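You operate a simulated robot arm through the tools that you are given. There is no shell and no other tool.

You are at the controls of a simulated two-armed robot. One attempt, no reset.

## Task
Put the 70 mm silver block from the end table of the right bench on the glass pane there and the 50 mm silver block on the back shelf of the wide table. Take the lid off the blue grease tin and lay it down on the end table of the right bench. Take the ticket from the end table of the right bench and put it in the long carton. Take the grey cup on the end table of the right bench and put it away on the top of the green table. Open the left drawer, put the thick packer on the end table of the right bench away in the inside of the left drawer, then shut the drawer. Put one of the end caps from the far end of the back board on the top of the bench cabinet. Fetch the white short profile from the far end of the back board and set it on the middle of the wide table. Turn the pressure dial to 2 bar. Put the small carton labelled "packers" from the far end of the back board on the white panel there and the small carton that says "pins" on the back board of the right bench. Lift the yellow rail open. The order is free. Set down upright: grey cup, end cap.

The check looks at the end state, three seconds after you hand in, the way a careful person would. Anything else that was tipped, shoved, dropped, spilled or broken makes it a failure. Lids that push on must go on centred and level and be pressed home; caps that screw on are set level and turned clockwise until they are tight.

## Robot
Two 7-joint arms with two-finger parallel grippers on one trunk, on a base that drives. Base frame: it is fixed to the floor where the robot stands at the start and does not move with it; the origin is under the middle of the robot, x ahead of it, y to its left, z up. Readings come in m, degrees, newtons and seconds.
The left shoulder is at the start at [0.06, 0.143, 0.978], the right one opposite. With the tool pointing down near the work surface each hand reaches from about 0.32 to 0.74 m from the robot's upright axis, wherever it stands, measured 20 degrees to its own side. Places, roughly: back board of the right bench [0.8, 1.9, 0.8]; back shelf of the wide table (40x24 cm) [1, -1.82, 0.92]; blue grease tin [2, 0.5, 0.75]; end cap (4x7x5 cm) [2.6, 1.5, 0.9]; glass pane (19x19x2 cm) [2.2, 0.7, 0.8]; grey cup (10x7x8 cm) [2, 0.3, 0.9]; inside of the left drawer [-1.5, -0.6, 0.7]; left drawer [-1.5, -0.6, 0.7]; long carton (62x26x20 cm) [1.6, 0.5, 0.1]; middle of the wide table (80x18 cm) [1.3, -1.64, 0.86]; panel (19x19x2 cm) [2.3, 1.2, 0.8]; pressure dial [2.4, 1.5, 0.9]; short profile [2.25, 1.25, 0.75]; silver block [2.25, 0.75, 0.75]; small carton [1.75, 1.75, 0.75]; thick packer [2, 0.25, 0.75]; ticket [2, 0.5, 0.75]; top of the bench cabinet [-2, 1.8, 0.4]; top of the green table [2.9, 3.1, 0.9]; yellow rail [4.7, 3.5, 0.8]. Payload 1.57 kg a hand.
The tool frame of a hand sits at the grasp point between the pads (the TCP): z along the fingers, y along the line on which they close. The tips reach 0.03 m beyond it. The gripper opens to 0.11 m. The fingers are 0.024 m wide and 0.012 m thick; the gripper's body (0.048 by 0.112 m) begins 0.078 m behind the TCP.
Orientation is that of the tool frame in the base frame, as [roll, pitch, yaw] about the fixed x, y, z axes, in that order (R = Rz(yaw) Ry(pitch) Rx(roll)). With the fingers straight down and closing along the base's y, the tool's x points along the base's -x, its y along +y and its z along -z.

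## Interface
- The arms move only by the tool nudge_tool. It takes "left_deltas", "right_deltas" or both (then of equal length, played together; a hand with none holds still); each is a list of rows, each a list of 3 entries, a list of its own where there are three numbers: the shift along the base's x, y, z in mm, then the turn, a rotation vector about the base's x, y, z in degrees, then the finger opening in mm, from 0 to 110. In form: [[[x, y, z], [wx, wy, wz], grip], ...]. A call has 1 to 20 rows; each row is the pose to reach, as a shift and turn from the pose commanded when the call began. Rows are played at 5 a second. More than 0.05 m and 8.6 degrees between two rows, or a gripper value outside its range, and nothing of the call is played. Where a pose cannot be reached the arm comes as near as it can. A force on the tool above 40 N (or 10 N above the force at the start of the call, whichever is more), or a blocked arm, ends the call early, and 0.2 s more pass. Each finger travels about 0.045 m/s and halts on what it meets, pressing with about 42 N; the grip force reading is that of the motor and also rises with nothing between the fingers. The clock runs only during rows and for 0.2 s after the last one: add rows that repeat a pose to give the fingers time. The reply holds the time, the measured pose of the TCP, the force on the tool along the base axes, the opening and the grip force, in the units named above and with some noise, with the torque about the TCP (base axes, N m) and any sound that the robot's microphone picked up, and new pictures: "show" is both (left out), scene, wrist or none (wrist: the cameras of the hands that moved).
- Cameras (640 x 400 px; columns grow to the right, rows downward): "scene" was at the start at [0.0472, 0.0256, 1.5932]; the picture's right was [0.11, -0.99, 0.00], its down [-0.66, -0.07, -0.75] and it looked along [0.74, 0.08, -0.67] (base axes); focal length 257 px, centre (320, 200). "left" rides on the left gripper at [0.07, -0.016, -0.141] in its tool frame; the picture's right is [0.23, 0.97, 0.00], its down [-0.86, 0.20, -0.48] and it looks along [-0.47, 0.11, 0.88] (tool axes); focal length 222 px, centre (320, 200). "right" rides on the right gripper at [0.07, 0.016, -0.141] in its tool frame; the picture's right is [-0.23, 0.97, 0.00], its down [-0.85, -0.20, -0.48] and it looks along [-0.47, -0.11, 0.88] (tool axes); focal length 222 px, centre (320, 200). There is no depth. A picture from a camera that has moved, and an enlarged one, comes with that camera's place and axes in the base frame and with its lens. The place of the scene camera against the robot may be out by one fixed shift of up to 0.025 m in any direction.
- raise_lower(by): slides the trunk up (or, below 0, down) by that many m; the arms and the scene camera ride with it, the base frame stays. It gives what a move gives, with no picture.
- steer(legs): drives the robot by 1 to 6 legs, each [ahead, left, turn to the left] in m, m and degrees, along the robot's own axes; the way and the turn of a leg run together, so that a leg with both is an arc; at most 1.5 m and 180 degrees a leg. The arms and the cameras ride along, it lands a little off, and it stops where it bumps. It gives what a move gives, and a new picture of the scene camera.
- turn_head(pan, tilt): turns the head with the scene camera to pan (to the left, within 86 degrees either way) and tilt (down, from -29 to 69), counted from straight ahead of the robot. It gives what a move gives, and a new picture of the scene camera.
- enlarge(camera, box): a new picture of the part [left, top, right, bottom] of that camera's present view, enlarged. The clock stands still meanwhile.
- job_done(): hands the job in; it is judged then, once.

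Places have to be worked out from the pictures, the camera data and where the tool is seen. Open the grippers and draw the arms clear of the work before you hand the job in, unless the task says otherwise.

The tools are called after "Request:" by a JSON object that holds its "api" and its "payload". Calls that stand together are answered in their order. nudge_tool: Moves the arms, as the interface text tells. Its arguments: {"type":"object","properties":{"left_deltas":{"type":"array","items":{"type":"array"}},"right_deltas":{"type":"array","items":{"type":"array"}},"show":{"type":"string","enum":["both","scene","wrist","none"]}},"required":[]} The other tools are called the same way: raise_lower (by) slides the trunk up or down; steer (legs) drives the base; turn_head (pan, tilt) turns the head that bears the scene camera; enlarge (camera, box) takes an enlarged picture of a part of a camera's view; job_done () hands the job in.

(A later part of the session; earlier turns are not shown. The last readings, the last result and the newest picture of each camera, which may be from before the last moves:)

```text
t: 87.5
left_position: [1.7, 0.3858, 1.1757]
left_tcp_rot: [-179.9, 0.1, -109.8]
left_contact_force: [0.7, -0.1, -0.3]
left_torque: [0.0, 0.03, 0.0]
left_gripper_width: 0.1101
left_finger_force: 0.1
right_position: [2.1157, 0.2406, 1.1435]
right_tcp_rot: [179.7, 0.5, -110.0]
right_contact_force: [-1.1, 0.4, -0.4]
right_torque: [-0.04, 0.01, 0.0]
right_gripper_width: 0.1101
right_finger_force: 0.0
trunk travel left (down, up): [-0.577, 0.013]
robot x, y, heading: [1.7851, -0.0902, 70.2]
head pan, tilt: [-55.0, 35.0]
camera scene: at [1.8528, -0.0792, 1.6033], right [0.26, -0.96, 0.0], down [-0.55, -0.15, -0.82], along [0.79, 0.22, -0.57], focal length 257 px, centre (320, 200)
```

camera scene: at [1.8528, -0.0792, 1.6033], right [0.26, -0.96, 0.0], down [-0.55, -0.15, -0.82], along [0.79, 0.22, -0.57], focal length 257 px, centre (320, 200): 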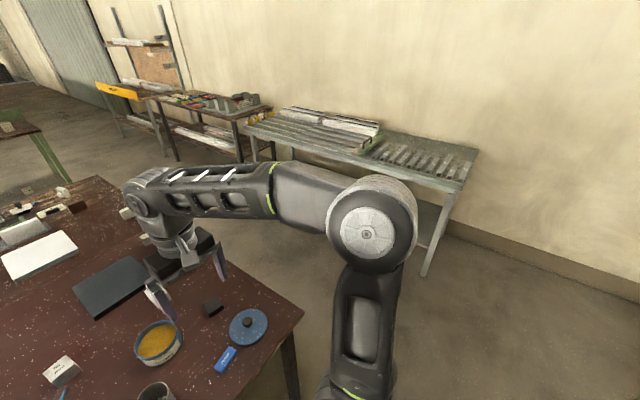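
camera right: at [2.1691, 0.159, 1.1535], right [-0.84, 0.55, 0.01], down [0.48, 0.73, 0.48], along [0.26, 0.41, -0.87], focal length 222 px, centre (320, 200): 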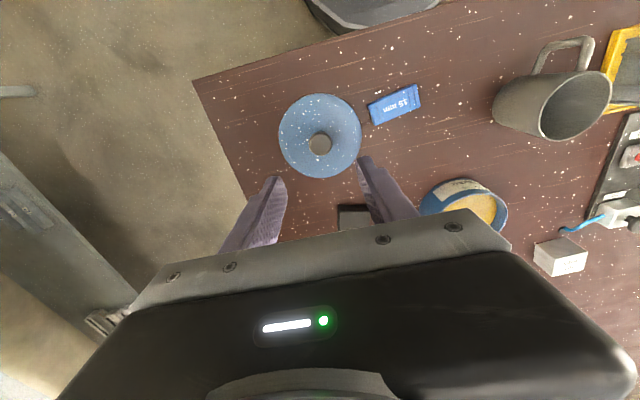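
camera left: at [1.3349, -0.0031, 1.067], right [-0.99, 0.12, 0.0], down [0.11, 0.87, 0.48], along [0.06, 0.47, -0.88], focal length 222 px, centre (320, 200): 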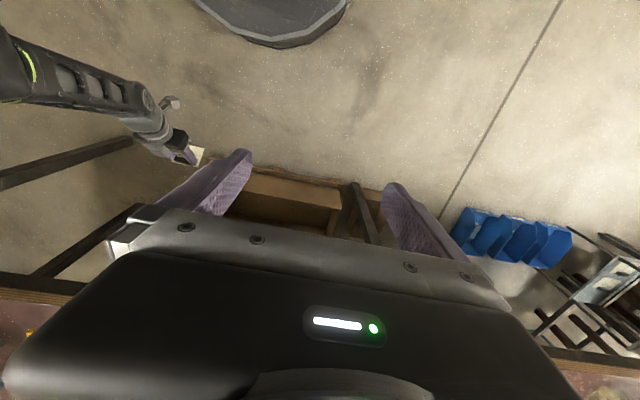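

The aisle between the bench's right end and the grey wall bench is ~1 m wide. I drive around the corner and turn to face the bench from its right end.

Request:
{"api": "steer", "payload": {"legs": [[0, -0.8, 0], [0.75, 0, 0], [0, 0, 90]]}}

Request:
{"api": "turn_head", "payload": {"pan": 0, "tilt": 50}}

```text
t: 99.4
left_position: [2.3166, 0.2574, 1.176]
left_tcp_rot: [-180.0, 0.0, -18.7]
left_contact_force: [1.4, 0.6, 0.0]
left_torque: [0.0, 0.0, 0.01]
left_gripper_width: 0.1098
left_finger_force: 0.1
right_position: [2.4538, 0.6764, 1.1444]
right_tcp_rot: [179.7, 0.5, -19.0]
right_contact_force: [-0.9, 0.5, 0.3]
right_torque: [0.03, -0.02, 0.0]
right_gripper_width: 0.1101
right_finger_force: 0.0
trunk travel left (down, up): [-0.577, 0.013]
robot x, y, heading: [2.7961, 0.3544, 161.3]
head pan, tilt: [-55.0, 35.0]
camera scene: at [2.7894, 0.4429, 1.6034], right [0.96, 0.28, 0.0], down [0.16, -0.55, -0.82], along [-0.23, 0.79, -0.57], focal length 257 px, centre (320, 200)
```

scene: 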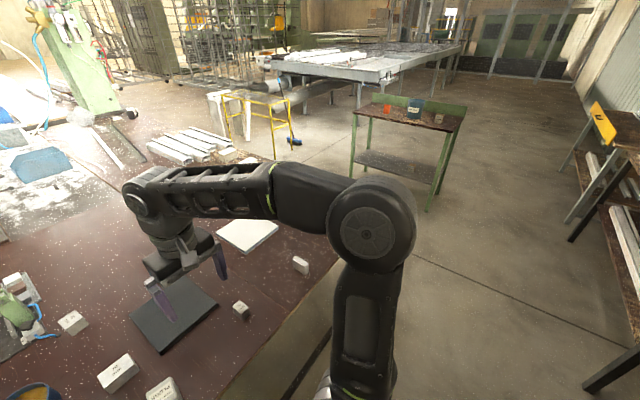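

```text
t: 100.6
left_position: [2.3168, 0.2585, 1.1757]
left_tcp_rot: [-180.0, 0.0, -18.8]
left_contact_force: [0.0, -0.8, 0.3]
left_torque: [0.02, 0.02, 0.01]
left_gripper_width: 0.11
left_finger_force: 0.1
right_position: [2.4534, 0.6777, 1.1436]
right_tcp_rot: [179.7, 0.5, -19.0]
right_contact_force: [-0.2, -0.4, 0.0]
right_torque: [-0.01, 0.0, -0.02]
right_gripper_width: 0.1099
right_finger_force: 0.1
trunk travel left (down, up): [-0.577, 0.013]
robot x, y, heading: [2.7902, 0.352, 161.1]
head pan, tilt: [0.0, 50.0]
camera scene: at [2.7411, 0.3833, 1.5816], right [0.32, 0.95, 0.0], down [0.72, -0.25, -0.64], along [-0.61, 0.21, -0.77], focal length 257 px, centre (320, 200)
```

scene: 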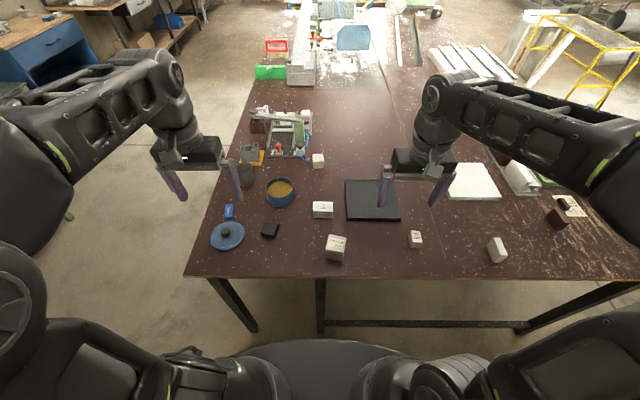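

Good view from the right end: the 70 mm block is ~0.6 m straight ahead and the pane ~0.2 m to its right. I bring the right hand over the 70 mm block.

Request:
{"api": "nudge_tool", "payload": {"right_deltas": [[[-40, -20, -15], [0, 0, 0], 110], [[-80, -40, -30], [0, 0, 0], 110], [[-115, -60, -45], [0, 0, 0], 110], [[-150, -80, -60], [0, 0, 0], 110], [[-185, -98, -80], [0, 0, 0], 110], [[-205, -108, -110], [0, 0, 0], 110], [[-205, -108, -130], [0, 0, 0], 110], [[-205, -108, -130], [0, 0, 0], 110]], "show": "wrist"}}

```text
t: 102.4
left_position: [2.3162, 0.2587, 1.1761]
left_tcp_rot: [180.0, 0.0, -18.8]
left_contact_force: [-0.1, -0.4, 0.6]
left_torque: [0.01, 0.01, -0.01]
left_gripper_width: 0.11
left_finger_force: 0.0
right_position: [2.2473, 0.5694, 1.0144]
right_tcp_rot: [179.8, 0.5, -19.0]
right_contact_force: [-0.4, 0.3, -0.8]
right_torque: [-0.02, 0.0, -0.04]
right_gripper_width: 0.1098
right_finger_force: 0.0
trunk travel left (down, up): [-0.577, 0.013]
robot x, y, heading: [2.7931, 0.3495, 161.4]
head pan, tilt: [0.0, 50.0]
camera right: at [2.3099, 0.5307, 1.1561], right [-0.53, -0.85, 0.01], down [-0.74, 0.47, 0.49], along [-0.41, 0.25, -0.87], focal length 222 px, centre (320, 200)
```

right: 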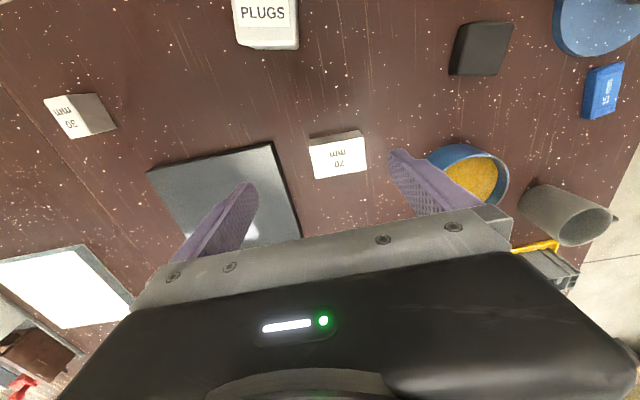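

The 70 mm block's top centre is about (2.2235, 0.556), its length lying along the closing direction. I align and descend partway.

Request:
{"api": "nudge_tool", "payload": {"right_deltas": [[[-12, -7, -20], [0, 0, -2], 110], [[-24, -13, -50], [0, 0, -5], 110], [[-24, -13, -70], [0, 0, -5], 110], [[-24, -13, -70], [0, 0, -5], 110]], "show": "wrist"}}

```text
t: 103.4
left_position: [2.3167, 0.2583, 1.1762]
left_tcp_rot: [-179.9, 0.0, -18.8]
left_contact_force: [0.5, 0.2, 0.1]
left_torque: [-0.02, 0.04, 0.0]
left_gripper_width: 0.1098
left_finger_force: 0.1
right_position: [2.225, 0.5561, 0.9436]
right_tcp_rot: [179.7, 0.5, -24.0]
right_contact_force: [-0.6, 0.3, 0.3]
right_torque: [0.02, 0.0, -0.01]
right_gripper_width: 0.11
right_finger_force: 0.0
trunk travel left (down, up): [-0.577, 0.013]
robot x, y, heading: [2.7929, 0.3506, 161.2]
head pan, tilt: [0.0, 50.0]
camera right: at [2.2844, 0.5126, 1.0855], right [-0.6, -0.8, 0.01], down [-0.7, 0.53, 0.48], along [-0.39, 0.29, -0.87], focal length 222 px, centre (320, 200)
```

right: 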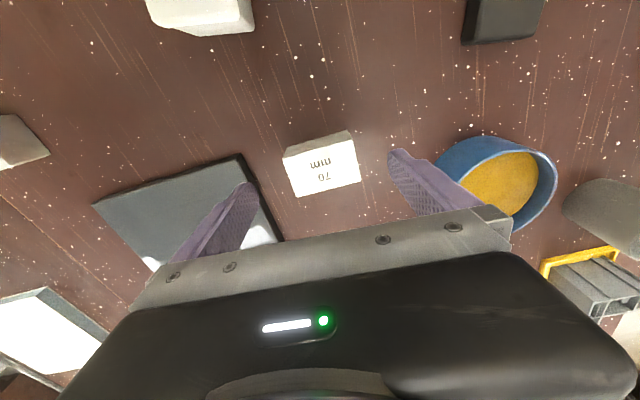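

Aligned. I descend to z≈0.878 and close on the block.

Request:
{"api": "nudge_tool", "payload": {"right_deltas": [[[-2, -1, -25], [0, 0, 0], 110], [[-2, -1, -50], [0, 0, 0], 110], [[-2, -1, -65], [0, 0, 0], 110], [[-2, -1, -65], [0, 0, 0], 80], [[-2, -1, -65], [0, 0, 0], 60], [[-2, -1, -65], [0, 0, 0], 60], [[-2, -1, -65], [0, 0, 0], 60], [[-2, -1, -65], [0, 0, 0], 60]], "show": "wrist"}}

```text
t: 105.2
left_position: [2.3168, 0.2586, 1.175]
left_tcp_rot: [-180.0, 0.0, -18.8]
left_contact_force: [0.8, -0.4, 0.0]
left_torque: [-0.02, 0.02, 0.01]
left_gripper_width: 0.11
left_finger_force: 0.0
right_position: [2.2234, 0.556, 0.8785]
right_tcp_rot: [179.7, 0.6, -24.1]
right_contact_force: [0.1, 0.0, -0.7]
right_torque: [0.07, 0.0, -0.01]
right_gripper_width: 0.0699
right_finger_force: 37.4
trunk travel left (down, up): [-0.577, 0.013]
robot x, y, heading: [2.7952, 0.3513, 161.4]
head pan, tilt: [0.0, 50.0]
camera right: at [2.2825, 0.5114, 1.0198], right [-0.6, -0.8, 0.01], down [-0.7, 0.53, 0.48], along [-0.39, 0.29, -0.87], focal length 222 px, centre (320, 200)
```

right: 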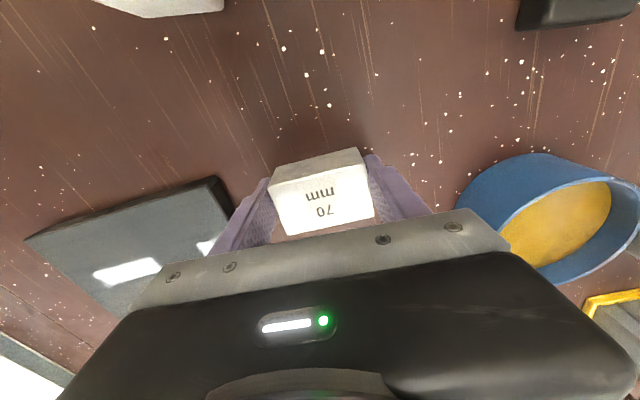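

Block gripped at 70 mm. The pane's centre computes to about (2.22, 0.75), its top at ≈0.863; I lift, carry over and square up.

Request:
{"api": "nudge_tool", "payload": {"right_deltas": [[[0, 0, 40], [0, 0, 0], 60], [[0, 0, 80], [0, 0, 0], 60], [[0, 45, 80], [0, 0, 2], 60], [[-1, 90, 80], [0, 0, 4], 60], [[-2, 135, 80], [0, 0, 4], 60], [[-4, 180, 80], [0, 0, 4], 60], [[-4, 194, 80], [0, 0, 4], 60], [[-4, 194, 45], [0, 0, 4], 60], [[-4, 194, 45], [0, 0, 4], 60]], "show": "both"}}

Request:
{"api": "enlarge", "payload": {"camera": "scene", "box": [290, 130, 450, 230]}}

```text
t: 107.2
left_position: [2.3172, 0.258, 1.176]
left_tcp_rot: [180.0, -0.1, -18.8]
left_contact_force: [0.3, -0.1, -1.1]
left_torque: [0.01, 0.02, 0.03]
left_gripper_width: 0.1101
left_finger_force: 0.0
right_position: [2.2183, 0.7504, 0.9232]
right_tcp_rot: [179.8, 0.6, -20.0]
right_contact_force: [0.6, -0.3, -1.6]
right_torque: [0.03, 0.01, 0.01]
right_gripper_width: 0.0696
right_finger_force: 41.6
trunk travel left (down, up): [-0.577, 0.013]
robot x, y, heading: [2.7943, 0.3545, 161.2]
head pan, tilt: [0.0, 50.0]
camera scene: at [2.7414, 0.383, 1.5817], right [0.32, 0.95, 0.0], down [0.73, -0.25, -0.64], along [-0.61, 0.21, -0.77], focal length 257 px, centre (320, 200)
camera right: at [2.2799, 0.7111, 1.0653], right [-0.55, -0.84, 0.01], down [-0.73, 0.48, 0.49], along [-0.41, 0.26, -0.87], focal length 222 px, centre (320, 200)
```

scene: 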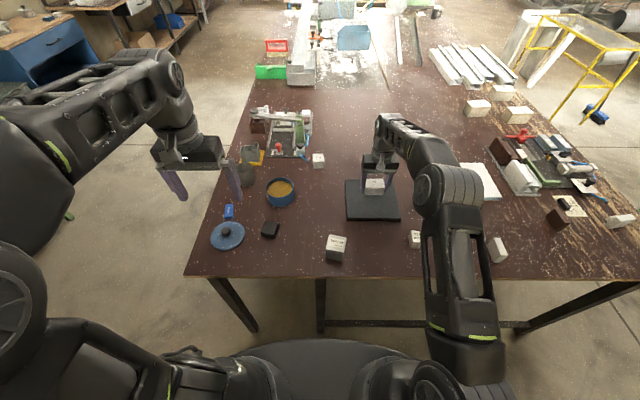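
right: 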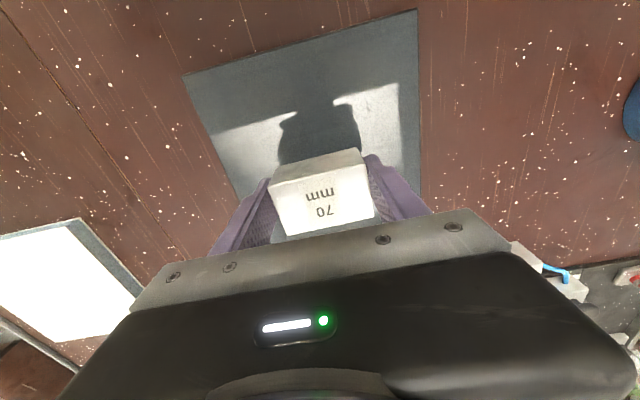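

```text
4.00 times, centred on (370, 180) of scene
camera zoom: at [2.7414, 0.383, 1.5817], right [0.32, 0.95, 0.0], down [0.73, -0.25, -0.64], along [-0.61, 0.21, -0.77], focal length 1030 px, centre (120, 280)
```

zoom: 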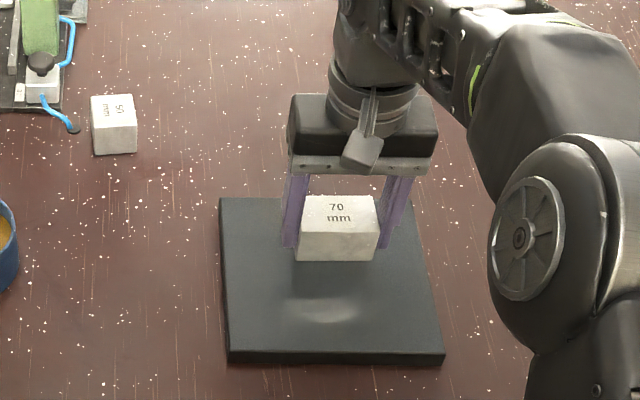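

The block is over the pane's centre. I lower to contact.

Request:
{"api": "nudge_tool", "payload": {"right_deltas": [[[1, -4, -10], [0, 0, 0], 60], [[1, -4, -16], [0, 0, 0], 60], [[1, -4, -19], [0, 0, 0], 60], [[1, -4, -22], [0, 0, 0], 60], [[1, -4, -24], [0, 0, 0], 60], [[1, -4, -26], [0, 0, 0], 60], [[1, -4, -28], [0, 0, 0], 60], [[1, -4, -30], [0, 0, 0], 60]], "show": "none"}}

```text
t: 109.0
left_position: [2.3175, 0.2576, 1.1768]
left_tcp_rot: [-180.0, 0.1, -18.8]
left_contact_force: [-0.7, 0.2, 0.1]
left_torque: [0.0, -0.04, 0.01]
left_gripper_width: 0.11
left_finger_force: 0.0
right_position: [2.2194, 0.7454, 0.8984]
right_tcp_rot: [179.8, 1.0, -20.1]
right_contact_force: [0.9, 1.2, 20.9]
right_torque: [0.35, -0.52, 0.13]
right_gripper_width: 0.0693
right_finger_force: 42.0
trunk travel left (down, up): [-0.577, 0.013]
robot x, y, heading: [2.7921, 0.3482, 161.3]
head pan, tilt: [0.0, 50.0]
```

Contact at z≈0.898 as expected. I release and rise.

Request:
{"api": "nudge_tool", "payload": {"right_deltas": [[[0, 0, 4], [0, 0, 0], 66], [[0, 0, 4], [0, 0, 0], 85], [[0, 0, 4], [0, 0, 0], 105], [[0, 0, 4], [0, 0, 0], 105], [[0, 0, 40], [0, 0, 0], 105], [[0, 0, 85], [0, 0, 0], 105], [[0, 0, 130], [0, 0, 0], 105], [[0, 0, 170], [0, 0, 0], 105]], "show": "both"}}

Request:
{"api": "enlarge", "payload": {"camera": "scene", "box": [380, 70, 640, 232]}}

```text
t: 110.8
left_position: [2.3161, 0.2589, 1.1758]
left_tcp_rot: [-180.0, 0.0, -18.9]
left_contact_force: [-0.5, 0.3, 0.3]
left_torque: [-0.03, -0.01, 0.0]
left_gripper_width: 0.1098
left_finger_force: 0.1
right_position: [2.2178, 0.7467, 1.0222]
right_tcp_rot: [179.6, 0.6, -20.0]
right_contact_force: [-0.4, 0.2, -0.4]
right_torque: [-0.07, -0.02, 0.01]
right_gripper_width: 0.1051
right_finger_force: 0.1
right hand out of reach, approached as far as the arm can: row 8
trunk travel left (down, up): [-0.577, 0.013]
robot x, y, heading: [2.7921, 0.3531, 161.1]
head pan, tilt: [0.0, 50.0]
camera scene: at [2.7409, 0.3841, 1.5816], right [0.32, 0.95, 0.0], down [0.73, -0.25, -0.64], along [-0.61, 0.21, -0.77], focal length 257 px, centre (320, 200)
camera right: at [2.2804, 0.7072, 1.164], right [-0.55, -0.84, 0.01], down [-0.73, 0.48, 0.49], along [-0.41, 0.26, -0.87], focal length 222 px, centre (320, 200)
```

scene: 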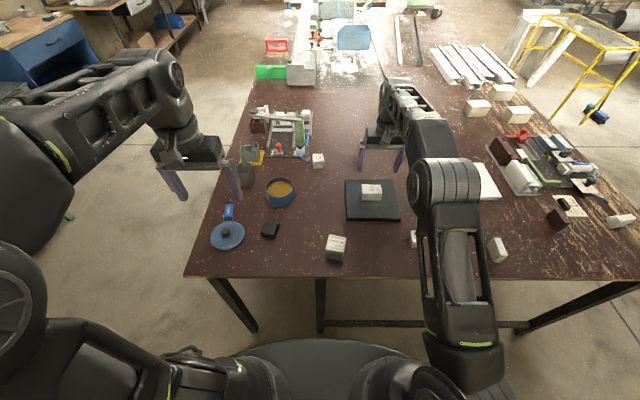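
right: 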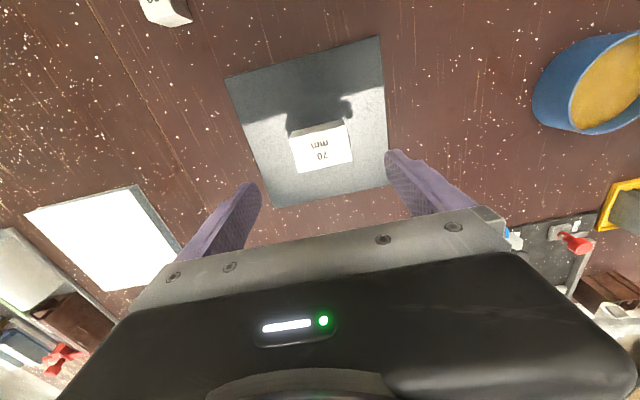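

```text
2.46 times, centred on (510, 151) of scene
camera zoom: at [2.7409, 0.3841, 1.5816], right [0.32, 0.95, 0.0], down [0.73, -0.25, -0.64], along [-0.61, 0.21, -0.77], focal length 634 px, centre (-148, 321)
```

zoom: 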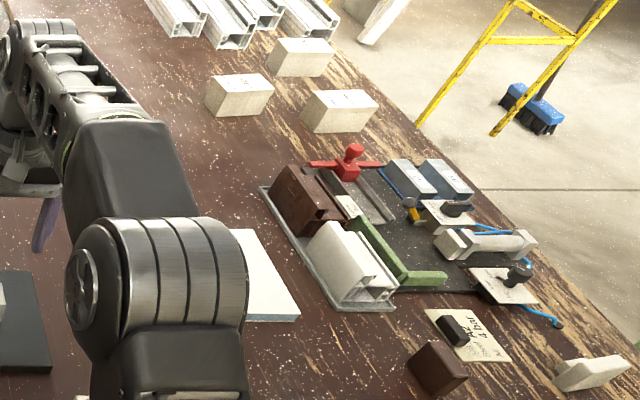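

The 70 mm block sits on the pane. The far-end items (dial, cartons, profile) are better reached from behind the bench, so I tuck the right arm and drive around to the back side.

Request:
{"api": "nudge_tool", "payload": {"right_deltas": [[[25, -15, 30], [0, 0, 0], 110], [[60, -30, 60], [0, 0, 0], 110], [[95, -45, 90], [0, 0, 0], 110], [[135, -60, 110], [0, 0, 0], 110], [[175, -75, 125], [0, 0, 0], 110], [[205, -85, 130], [0, 0, 0], 110]], "show": "none"}}

Request:
{"api": "steer", "payload": {"legs": [[0, -1.45, 0], [0.75, 0, 0]]}}

```text
t: 112.2
left_position: [2.3169, 0.2587, 1.1763]
left_tcp_rot: [179.9, 0.1, -18.8]
left_contact_force: [-0.1, 0.0, 0.6]
left_torque: [0.01, 0.02, 0.0]
left_gripper_width: 0.1101
left_finger_force: 0.1
right_position: [2.4267, 0.6608, 1.1528]
right_tcp_rot: [179.8, 0.5, -20.1]
right_contact_force: [0.3, -0.5, -0.2]
right_torque: [-0.03, 0.01, -0.01]
right_gripper_width: 0.1098
right_finger_force: 0.0
trunk travel left (down, up): [-0.577, 0.013]
robot x, y, heading: [2.792, 0.3516, 160.9]
head pan, tilt: [0.0, 50.0]
```

```text
t: 123.0
left_position: [2.0563, 1.8571, 1.175]
left_tcp_rot: [180.0, 0.1, -18.3]
left_contact_force: [0.1, -1.3, 0.9]
left_torque: [0.02, -0.01, -0.01]
left_gripper_width: 0.1099
left_finger_force: 0.1
right_position: [2.1609, 2.2591, 1.1546]
right_tcp_rot: [179.8, 0.5, -19.6]
right_contact_force: [-0.2, -0.9, 0.3]
right_torque: [0.0, -0.01, 0.05]
right_gripper_width: 0.1101
right_finger_force: 0.0
trunk travel left (down, up): [-0.577, 0.013]
robot x, y, heading: [2.5304, 1.9527, 161.7]
head pan, tilt: [0.0, 50.0]
camera scene: at [2.4799, 1.984, 1.5816], right [0.32, 0.95, 0.0], down [0.73, -0.24, -0.64], along [-0.61, 0.2, -0.77], focal length 257 px, centre (320, 200)
```

scene: 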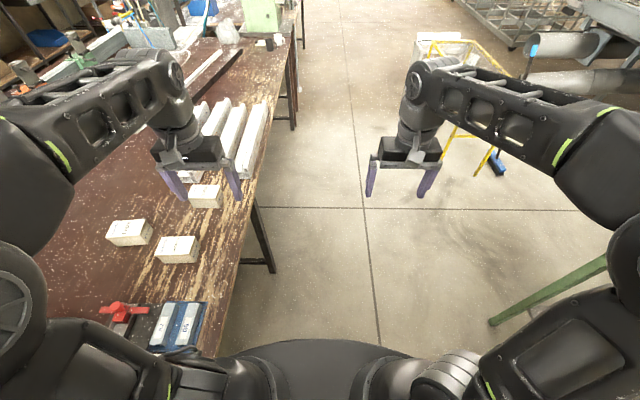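

Request:
{"api": "steer", "payload": {"legs": [[0, -0.07, 0], [0, 0, 88.5]]}}

Request:
{"api": "enlarge", "payload": {"camera": "scene", "box": [160, 80, 480, 280]}}

```text
t: 127.8
left_position: [2.643, 1.5419, 1.1754]
left_tcp_rot: [-180.0, 0.0, 70.9]
left_contact_force: [-0.1, 0.5, 0.5]
left_torque: [-0.01, 0.03, -0.01]
left_gripper_width: 0.1097
left_finger_force: 0.1
right_position: [2.2412, 1.653, 1.1528]
right_tcp_rot: [179.7, 0.6, 69.5]
right_contact_force: [-0.2, 0.0, -0.8]
right_torque: [-0.01, -0.01, 0.01]
right_gripper_width: 0.1101
right_finger_force: 0.1
trunk travel left (down, up): [-0.577, 0.013]
robot x, y, heading: [2.5569, 2.0179, -109.3]
head pan, tilt: [0.0, 50.0]
camera scene: at [2.5316, 1.9902, 1.5816], right [-0.94, 0.33, 0.0], down [0.25, 0.72, -0.64], along [-0.21, -0.61, -0.77], focal length 257 px, centre (320, 200)
```

scene: 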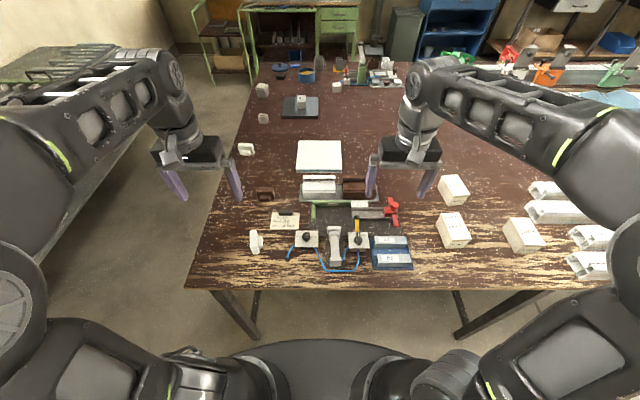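

```text
2.00 times, centred on (320, 180) of scene
camera zoom: at [2.5316, 1.9902, 1.5816], right [-0.94, 0.33, 0.0], down [0.25, 0.72, -0.64], along [-0.21, -0.61, -0.77], focal length 515 px, centre (320, 240)
```

zoom: 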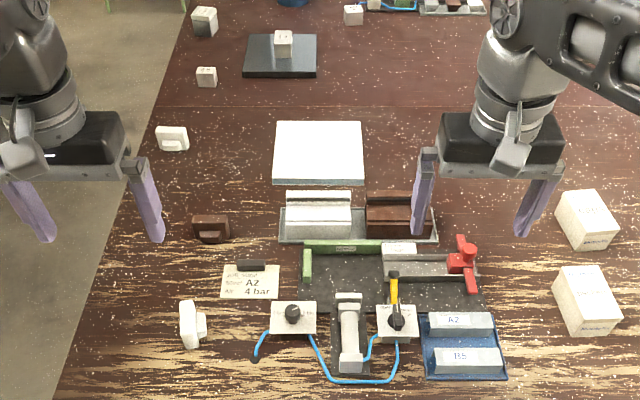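

From behind the bench everything at the far end is visible. I zoom in on the dial, end caps and carton labels.

Request:
{"api": "enlarge", "payload": {"camera": "scene", "box": [280, 215, 380, 278]}}

Request:
{"api": "enlarge", "payload": {"camera": "scene", "box": [200, 130, 330, 260]}}

Request:
{"api": "enlarge", "payload": {"camera": "scene", "box": [420, 160, 640, 290]}}

```text
6.35 times, centred on (330, 246) of scene
camera zoom: at [2.5316, 1.9902, 1.5816], right [-0.94, 0.33, 0.0], down [0.25, 0.72, -0.64], along [-0.21, -0.61, -0.77], focal length 1634 px, centre (256, -95)
```

zoom: 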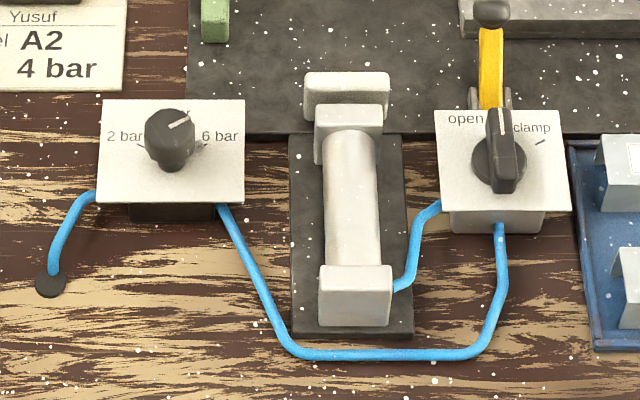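

```text
3.08 times, centred on (265, 195) of scene
camera zoom: at [2.5316, 1.9902, 1.5816], right [-0.94, 0.33, 0.0], down [0.25, 0.72, -0.64], along [-0.21, -0.61, -0.77], focal length 792 px, centre (489, 215)
```

zoom: 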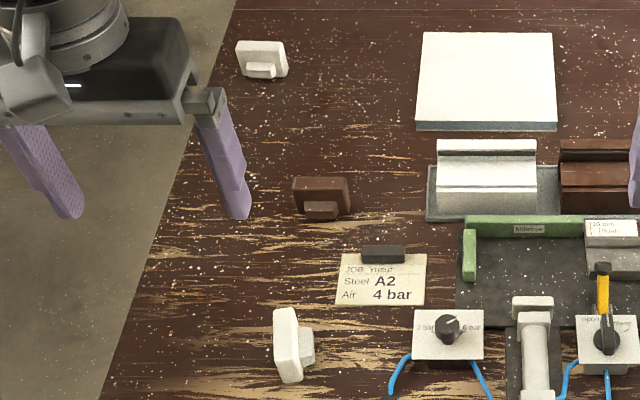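

```text
2.91 times, centred on (530, 225) of scene
camera zoom: at [2.5316, 1.9902, 1.5816], right [-0.94, 0.33, 0.0], down [0.25, 0.72, -0.64], along [-0.21, -0.61, -0.77], focal length 749 px, centre (-291, 127)
```

zoom: 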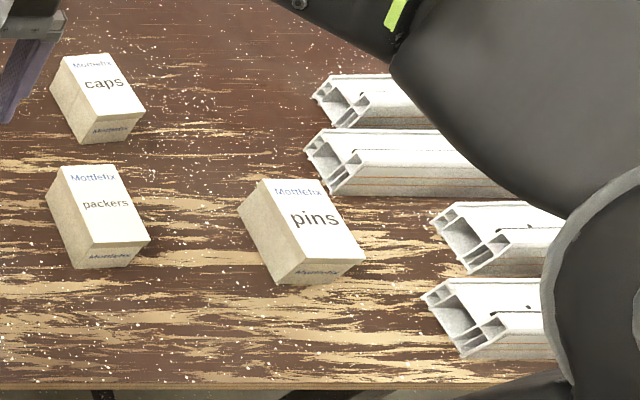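

The dial (2 bar left … 6 bar right, mark near the middle-right) is at about (2.43, 1.57). I bring the left hand above it for a close look.

Request:
{"api": "nudge_tool", "payload": {"left_deltas": [[[-40, 7, -20], [0, 0, 0], 110], [[-80, 14, -40], [0, 0, 0], 80], [[-120, 20, -60], [0, 0, 0], 60], [[-160, 27, -80], [0, 0, 0], 60], [[-195, 32, -100], [0, 0, 0], 60], [[-210, 25, -125], [0, 0, 0], 60], [[-210, 25, -125], [0, 0, 0], 60]], "show": "wrist"}}

```text
t: 129.4
left_position: [2.4317, 1.5661, 1.051]
left_tcp_rot: [180.0, 0.1, 70.8]
left_contact_force: [-0.6, 0.2, 0.1]
left_torque: [-0.01, 0.02, -0.02]
left_gripper_width: 0.0599
left_finger_force: 0.1
right_position: [2.2407, 1.6534, 1.1544]
right_tcp_rot: [179.9, 0.4, 69.7]
right_contact_force: [-0.2, 0.0, 0.1]
right_torque: [-0.01, 0.03, 0.0]
right_gripper_width: 0.1099
right_finger_force: 0.1
trunk travel left (down, up): [-0.577, 0.013]
robot x, y, heading: [2.5486, 2.0187, -109.3]
head pan, tilt: [0.0, 50.0]
camera left: at [2.4402, 1.6372, 1.1925], right [0.99, -0.11, 0.0], down [-0.09, -0.87, 0.48], along [-0.05, -0.48, -0.88], focal length 222 px, centre (320, 200)
```

left: 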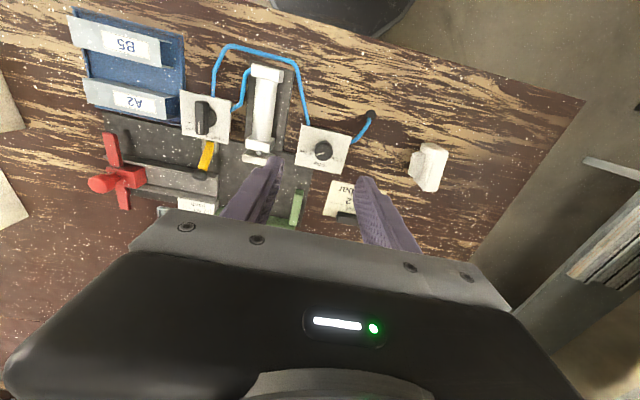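

Request:
{"api": "enlarge", "payload": {"camera": "left", "box": [270, 110, 380, 180]}}

```text
5.71 times, centred on (325, 145) of left
camera zoom: at [2.4402, 1.6372, 1.1925], right [0.99, -0.11, 0.0], down [-0.09, -0.87, 0.48], along [-0.05, -0.48, -0.88], focal length 1269 px, centre (291, 514)
```

zoom: 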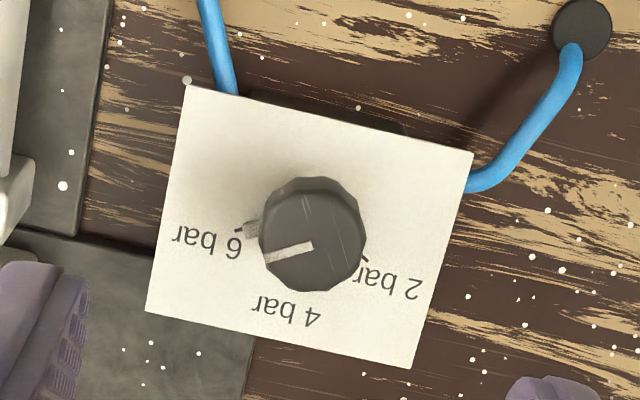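

The knob points to about 5.5 bar; 2 bar requires roughly 136° counter-clockwise seen from above. I first centre over it lower, and pre-rotate the hand clockwise.

Request:
{"api": "nudge_tool", "payload": {"left_deltas": [[[4, -12, -20], [0, 0, -8], 60], [[4, -12, -40], [0, 0, -16], 60], [[4, -12, -60], [0, 0, -24], 60], [[4, -14, -70], [0, 0, -32], 60], [[4, -14, -75], [0, 0, -40], 60], [[4, -14, -75], [0, 0, -48], 60], [[4, -14, -75], [0, 0, -56], 60], [[4, -14, -75], [0, 0, -64], 60], [[4, -14, -75], [0, 0, -68], 60], [[4, -14, -75], [0, 0, -68], 60]], "show": "wrist"}}

```text
t: 131.6
left_position: [2.4366, 1.5515, 0.9759]
left_tcp_rot: [-180.0, 0.0, 2.7]
left_contact_force: [0.3, 0.3, 0.5]
left_torque: [0.05, -0.02, 0.02]
left_gripper_width: 0.06
left_finger_force: 0.0
right_position: [2.2401, 1.6532, 1.1542]
right_tcp_rot: [179.7, 0.5, 69.6]
right_contact_force: [-0.2, 0.3, 0.7]
right_torque: [0.01, 0.0, 0.0]
right_gripper_width: 0.1102
right_finger_force: 0.1
trunk travel left (down, up): [-0.577, 0.013]
robot x, y, heading: [2.5534, 2.0148, -109.2]
head pan, tilt: [0.0, 50.0]
camera left: at [2.5051, 1.5716, 1.1169], right [0.27, -0.96, 0.0], down [-0.84, -0.24, 0.48], along [-0.46, -0.13, -0.88], focal length 222 px, centre (320, 200)
```

left: 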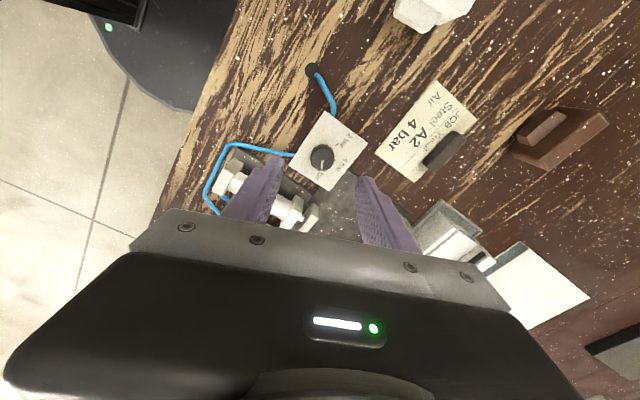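

Triangulating, the knob's top centre is at (2.435, 1.550, 0.89). I lower to just above it for a check.

Request:
{"api": "nudge_tool", "payload": {"left_deltas": [[[-1, -1, -25], [0, 0, 0], 60], [[-1, -1, -48], [0, 0, 0], 60], [[-1, -1, -48], [0, 0, 0], 60]], "show": "wrist"}}

Request:
{"api": "enlarge", "payload": {"camera": "left", "box": [240, 110, 400, 210]}}

Request:
{"api": "enlarge", "payload": {"camera": "scene", "box": [250, 200, 380, 280]}}

```text
t: 132.4
left_position: [2.4348, 1.552, 0.9268]
left_tcp_rot: [180.0, 0.0, 2.8]
left_contact_force: [-0.1, -0.8, -0.4]
left_torque: [-0.03, 0.0, 0.01]
left_gripper_width: 0.0599
left_finger_force: 0.0
right_position: [2.241, 1.6543, 1.1541]
right_tcp_rot: [179.7, 0.4, 69.5]
right_contact_force: [-0.3, 0.5, -0.1]
right_torque: [0.01, -0.03, -0.01]
right_gripper_width: 0.1099
right_finger_force: 0.0
trunk travel left (down, up): [-0.577, 0.013]
robot x, y, heading: [2.5532, 2.0214, -109.1]
head pan, tilt: [0.0, 50.0]
camera left: at [2.5037, 1.5705, 1.0689], right [0.27, -0.96, 0.0], down [-0.84, -0.24, 0.48], along [-0.46, -0.13, -0.88], focal length 222 px, centre (320, 200)
```

left: 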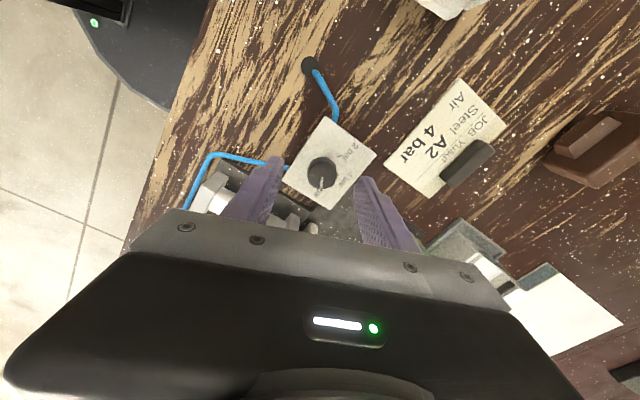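

```text
4.00 times, centred on (320, 160) of left
camera zoom: at [2.5037, 1.5705, 1.0689], right [0.27, -0.96, 0.0], down [-0.84, -0.24, 0.48], along [-0.46, -0.13, -0.88], focal length 888 px, centre (320, 360)
```

zoom: 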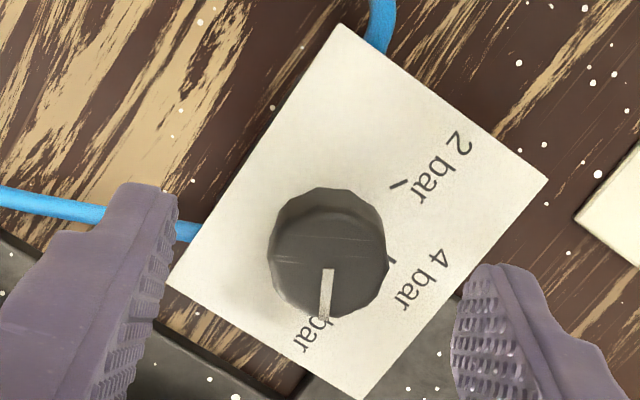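

```text
4.92 times, centred on (315, 240) of scene
camera zoom: at [2.5315, 1.9903, 1.5816], right [-0.94, 0.33, 0.0], down [0.25, 0.72, -0.64], along [-0.21, -0.61, -0.77], focal length 1267 px, centre (345, 3)
```

zoom: 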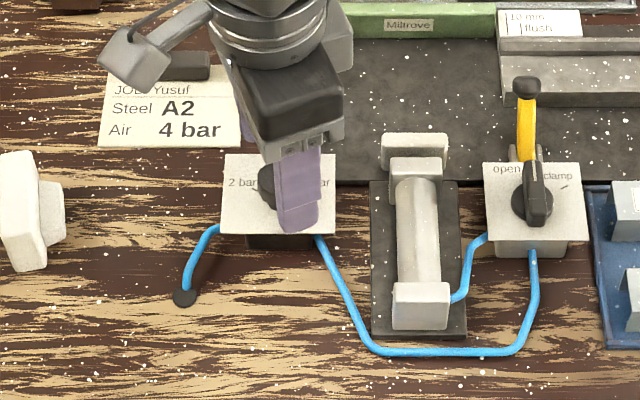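

The knob is between the fingers. I lower 20 mm and close gently on it.

Request:
{"api": "nudge_tool", "payload": {"left_deltas": [[[1, -2, -10], [0, 0, 0], 60], [[1, -2, -20], [0, 0, 0], 60], [[1, -2, -20], [0, 0, 0], 40], [[1, -2, -20], [0, 0, 0], 20], [[1, -2, -20], [0, 0, 0], 15], [[1, -2, -20], [0, 0, 0], 15], [[1, -2, -20], [0, 0, 0], 15]], "show": "wrist"}}

Request:
{"api": "enlarge", "payload": {"camera": "left", "box": [240, 110, 400, 210]}}

```text
t: 134.0
left_position: [2.4356, 1.5485, 0.9075]
left_tcp_rot: [179.9, -0.1, 2.7]
left_contact_force: [0.3, -2.6, -1.3]
left_torque: [-0.14, 0.12, 0.0]
left_gripper_width: 0.0256
left_finger_force: 36.7
right_position: [2.2404, 1.652, 1.154]
right_tcp_rot: [179.7, 0.5, 69.6]
right_contact_force: [0.3, -0.2, -0.7]
right_torque: [0.02, 0.01, -0.01]
right_gripper_width: 0.1099
right_finger_force: 0.1
trunk travel left (down, up): [-0.577, 0.013]
robot x, y, heading: [2.5532, 2.018, -109.3]
head pan, tilt: [0.0, 50.0]
camera left: at [2.5046, 1.5689, 1.049], right [0.27, -0.96, 0.0], down [-0.84, -0.24, 0.48], along [-0.46, -0.13, -0.88], focal length 222 px, centre (320, 200)
```

left: 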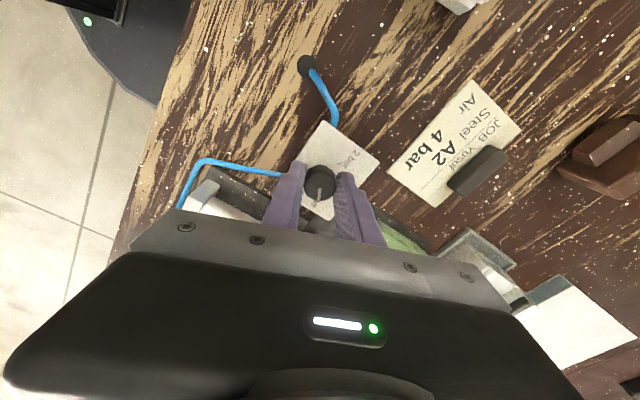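

```text
4.00 times, centred on (320, 160) of left
camera zoom: at [2.5046, 1.5689, 1.049], right [0.27, -0.96, 0.0], down [-0.84, -0.24, 0.48], along [-0.46, -0.13, -0.88], focal length 888 px, centre (320, 360)
```

zoom: 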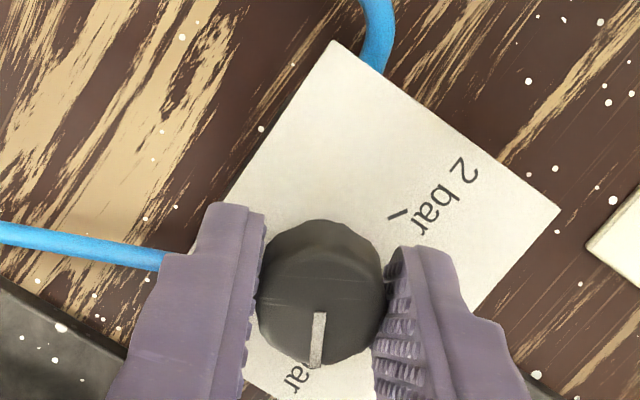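

Worked out in base axes, the mark is at about -168° and the 2 bar tick at -48°, so +120° is needed. I turn +112° in 8° steps and then check.

Request:
{"api": "nudge_tool", "payload": {"left_deltas": [[[0, 0, 0], [0, 0, 8], 15], [[0, 0, 0], [0, 0, 16], 15], [[0, 0, 0], [0, 0, 24], 15], [[0, 0, 0], [0, 0, 32], 15], [[0, 0, 0], [0, 0, 40], 15], [[0, 0, 0], [0, 0, 48], 15], [[0, 0, 0], [0, 0, 56], 15], [[0, 0, 0], [0, 0, 64], 15], [[0, 0, 0], [0, 0, 72], 15], [[0, 0, 0], [0, 0, 80], 15], [[0, 0, 0], [0, 0, 88], 15], [[0, 0, 0], [0, 0, 96], 15], [[0, 0, 0], [0, 0, 104], 15], [[0, 0, 0], [0, 0, 112], 15], [[0, 0, 0], [0, 0, 112], 15]], "show": "wrist"}}

Request:
{"api": "enlarge", "payload": {"camera": "left", "box": [240, 110, 400, 210]}}

```text
t: 137.2
left_position: [2.4356, 1.5506, 0.9065]
left_tcp_rot: [-179.9, 0.1, 114.8]
left_contact_force: [-3.5, -8.8, 5.6]
left_torque: [-0.22, 0.01, -0.01]
left_gripper_width: 0.0254
left_finger_force: 36.6
right_position: [2.2409, 1.6518, 1.1539]
right_tcp_rot: [179.7, 0.6, 69.5]
right_contact_force: [-0.5, -0.6, -0.8]
right_torque: [0.01, 0.01, 0.03]
right_gripper_width: 0.1101
right_finger_force: 0.1
trunk travel left (down, up): [-0.577, 0.013]
robot x, y, heading: [2.5514, 2.0216, -109.5]
head pan, tilt: [0.0, 50.0]
camera left: at [2.3916, 1.6059, 1.049], right [0.79, 0.62, 0.0], down [0.54, -0.69, 0.48], along [0.29, -0.38, -0.88], focal length 222 px, centre (320, 200)
```

left: 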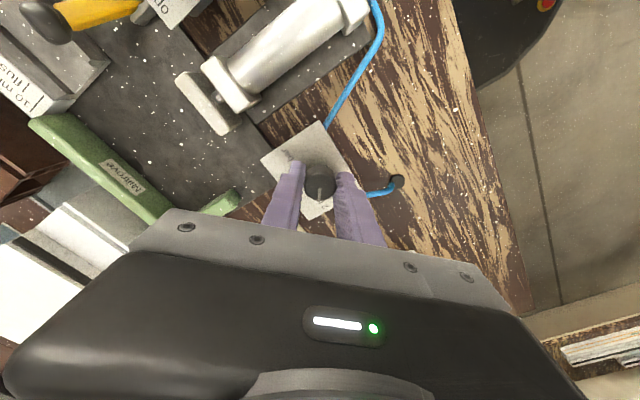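

```text
4.00 times, centred on (320, 160) of left
camera zoom: at [2.3916, 1.6059, 1.049], right [0.79, 0.62, 0.0], down [0.54, -0.69, 0.48], along [0.29, -0.38, -0.88], focal length 888 px, centre (320, 360)
```

zoom: 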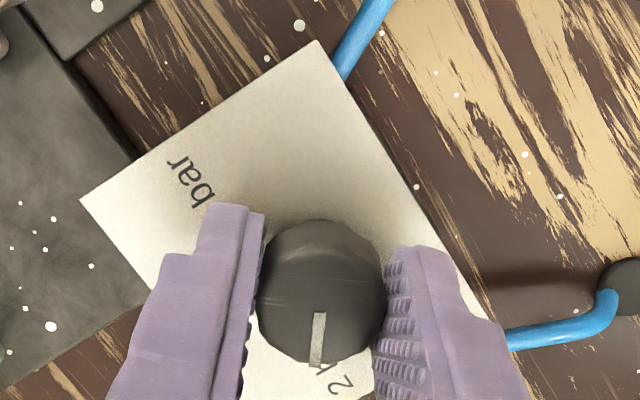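

The knob turned with the hand; the mark is now ~7° short of the 2 bar tick. I turn 7° more, then release and look.

Request:
{"api": "nudge_tool", "payload": {"left_deltas": [[[0, 0, 0], [0, 0, 4], 15], [[0, 0, 0], [0, 0, 7], 15], [[0, 0, 0], [0, 0, 7], 15], [[0, 0, 0], [0, 0, 7], 40], [[0, 0, 0], [0, 0, 7], 60], [[0, 0, 0], [0, 0, 7], 60], [[0, 0, 40], [0, 0, 7], 60], [[0, 0, 80], [0, 0, 7], 60]], "show": "wrist"}}

Request:
{"api": "enlarge", "payload": {"camera": "left", "box": [270, 110, 370, 175]}}

```text
t: 139.0
left_position: [2.4359, 1.5506, 0.9867]
left_tcp_rot: [-179.9, 0.0, 121.8]
left_contact_force: [-0.2, -0.2, 0.8]
left_torque: [0.03, -0.02, 0.01]
left_gripper_width: 0.06
left_finger_force: 0.1
right_position: [2.24, 1.6527, 1.1536]
right_tcp_rot: [179.7, 0.5, 69.6]
right_contact_force: [-0.9, 0.1, -1.6]
right_torque: [-0.01, 0.02, -0.04]
right_gripper_width: 0.11
right_finger_force: 0.2
trunk travel left (down, up): [-0.577, 0.013]
robot x, y, heading: [2.5528, 2.0176, -109.2]
head pan, tilt: [0.0, 50.0]
camera left: at [2.3862, 1.6006, 1.1287], right [0.71, 0.71, 0.0], down [0.62, -0.62, 0.48], along [0.34, -0.34, -0.88], focal length 222 px, centre (320, 200)
```

left: 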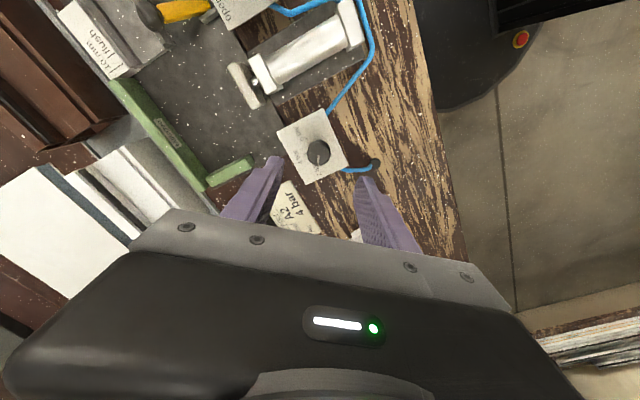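

```text
6.15 times, centred on (320, 142) of left
camera zoom: at [2.3862, 1.6006, 1.1287], right [0.71, 0.71, 0.0], down [0.62, -0.62, 0.48], along [0.34, -0.34, -0.88], focal length 1367 px, centre (320, 554)
```

zoom: 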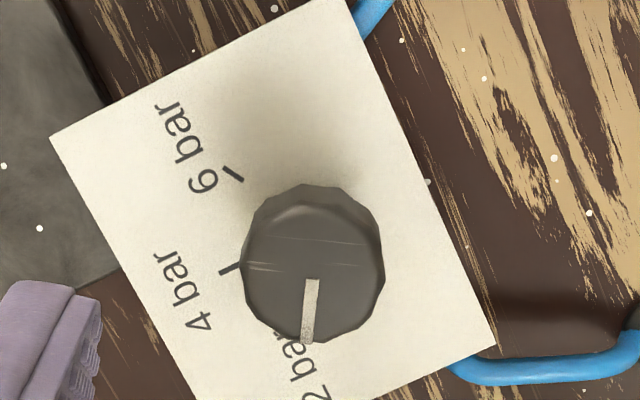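

The mark now computes to -50.5°, with 6 bar at -171° and 4 bar at -111°, so it sits on 2 bar. I raise and un-twist the left hand, then shift along the bench toward the cartons.

Request:
{"api": "nudge_tool", "payload": {"left_deltas": [[[0, 0, 30], [0, 0, -8], 80], [[0, 0, 60], [0, 0, -16], 110], [[10, 0, 90], [0, 0, -24], 110], [[30, 5, 115], [0, 0, -32], 110], [[60, 5, 130], [0, 0, -40], 110], [[90, 0, 140], [0, 0, -48], 110], [[110, 0, 140], [0, 0, -51], 110]], "show": "none"}}

Request:
{"api": "steer", "payload": {"legs": [[0, -0.53, 0]]}}

```text
t: 140.6
left_position: [2.5454, 1.5498, 1.1274]
left_tcp_rot: [180.0, 0.1, 70.7]
left_contact_force: [-0.2, -0.4, 0.5]
left_torque: [0.02, 0.0, -0.02]
left_gripper_width: 0.1099
left_finger_force: 0.0
right_position: [2.2407, 1.6527, 1.1538]
right_tcp_rot: [179.6, 0.5, 69.5]
right_contact_force: [-0.2, 0.4, 0.9]
right_torque: [0.0, 0.03, 0.0]
right_gripper_width: 0.1099
right_finger_force: 0.1
trunk travel left (down, up): [-0.577, 0.013]
robot x, y, heading: [2.5528, 2.0182, -109.3]
head pan, tilt: [0.0, 50.0]
```

```text
t: 143.7
left_position: [2.0558, 1.7195, 1.1281]
left_tcp_rot: [-180.0, 0.1, 71.0]
left_contact_force: [0.3, -0.6, 0.2]
left_torque: [-0.04, -0.06, 0.02]
left_gripper_width: 0.11
left_finger_force: 0.1
right_position: [1.7503, 1.822, 1.1533]
right_tcp_rot: [179.7, 0.5, 69.8]
right_contact_force: [-0.1, -0.1, 1.3]
right_torque: [0.0, 0.02, 0.01]
right_gripper_width: 0.1102
right_finger_force: 0.0
trunk travel left (down, up): [-0.577, 0.013]
robot x, y, heading: [2.0618, 2.19, -109.0]
head pan, tilt: [0.0, 50.0]
camera scene: at [2.041, 2.1604, 1.5816], right [-0.95, 0.33, 0.0], down [0.25, 0.72, -0.64], along [-0.21, -0.61, -0.77], focal length 257 px, centre (320, 200)
```

scene: 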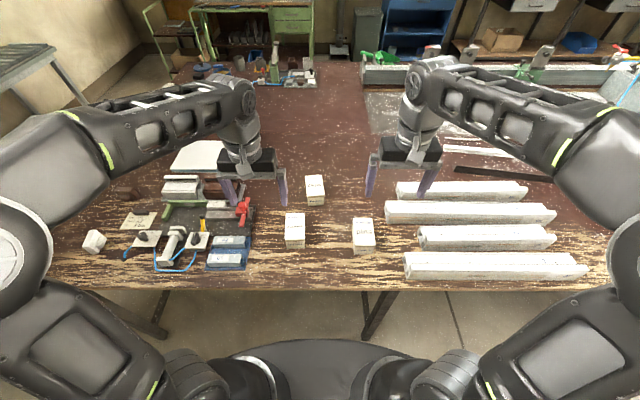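

Packers is at about (1.973, 1.71) and pins at (1.776, 1.795). I move both hands above their cartons for a look.

Request:
{"api": "nudge_tool", "payload": {"left_deltas": [[[-40, -4, -35], [0, 0, 0], 110], [[-80, -9, -70], [0, 0, 0], 110], [[-80, -9, -95], [0, 0, 0], 110], [[-80, -9, -95], [0, 0, 0], 110]], "right_deltas": [[[14, -16, -35], [0, 0, 0], 110], [[27, -32, -70], [0, 0, 0], 110], [[27, -32, -110], [0, 0, 0], 110], [[27, -32, -110], [0, 0, 0], 110]], "show": "both"}}

```text
refused: row 1 steps farther than a row can; nothing moved
```

Request:
{"api": "nudge_tool", "payload": {"left_deltas": [[[-30, -3, -25], [0, 0, 0], 110], [[-60, -6, -50], [0, 0, 0], 110], [[-80, -9, -75], [0, 0, 0], 110], [[-80, -9, -95], [0, 0, 0], 110], [[-80, -9, -95], [0, 0, 0], 110]], "right_deltas": [[[9, -10, -25], [0, 0, 0], 110], [[18, -20, -55], [0, 0, 0], 110], [[27, -32, -85], [0, 0, 0], 110], [[27, -32, -120], [0, 0, 0], 110], [[27, -32, -120], [0, 0, 0], 110]], "show": "both"}}

```text
t: 144.9
left_position: [1.9766, 1.7127, 1.0343]
left_tcp_rot: [179.9, 0.0, 71.1]
left_contact_force: [0.5, -0.5, 0.4]
left_torque: [0.02, -0.04, 0.0]
left_gripper_width: 0.11
left_finger_force: 0.0
right_position: [1.7785, 1.7887, 1.033]
right_tcp_rot: [179.7, 0.5, 69.8]
right_contact_force: [-0.4, 0.5, -0.6]
right_torque: [0.0, -0.02, -0.04]
right_gripper_width: 0.1102
right_finger_force: 0.0
trunk travel left (down, up): [-0.577, 0.013]
robot x, y, heading: [2.0649, 2.1848, -109.0]
head pan, tilt: [0.0, 50.0]
camera scene: at [2.0419, 2.1602, 1.5816], right [-0.95, 0.33, 0.0], down [0.25, 0.72, -0.64], along [-0.21, -0.61, -0.77], focal length 257 px, centre (320, 200)
camera right: at [1.8189, 1.8491, 1.173], right [0.83, -0.55, 0.01], down [-0.48, -0.73, 0.49], along [-0.26, -0.41, -0.87], focal length 222 px, centre (320, 200)
camera left: at [1.9849, 1.7828, 1.1757], right [0.99, -0.1, 0.0], down [-0.09, -0.87, 0.48], along [-0.05, -0.48, -0.88], focal length 222 px, centre (320, 200)
```

scene: 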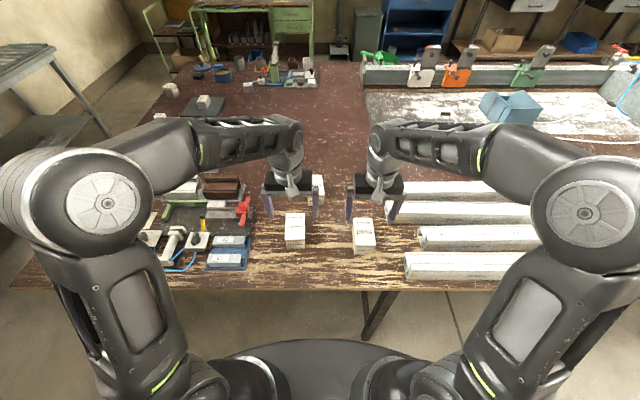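
right: 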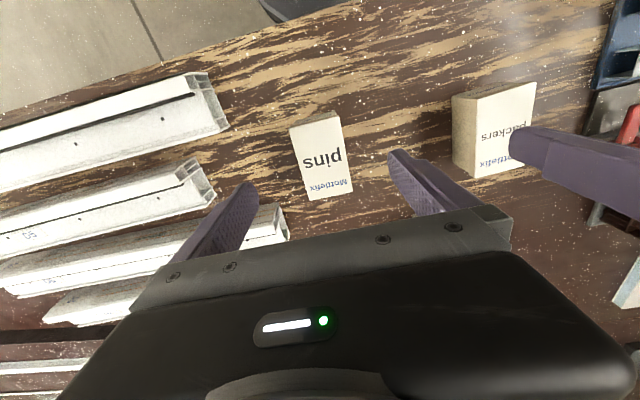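
left: 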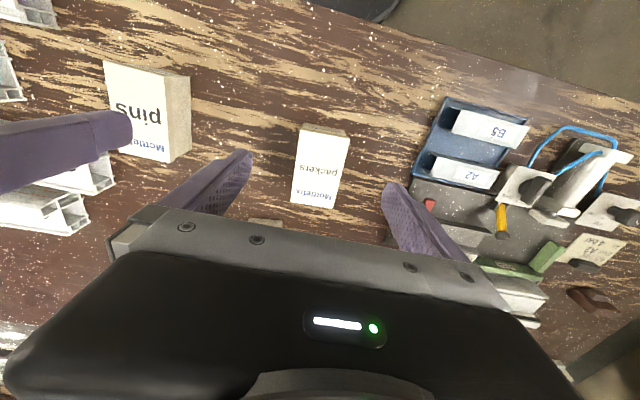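

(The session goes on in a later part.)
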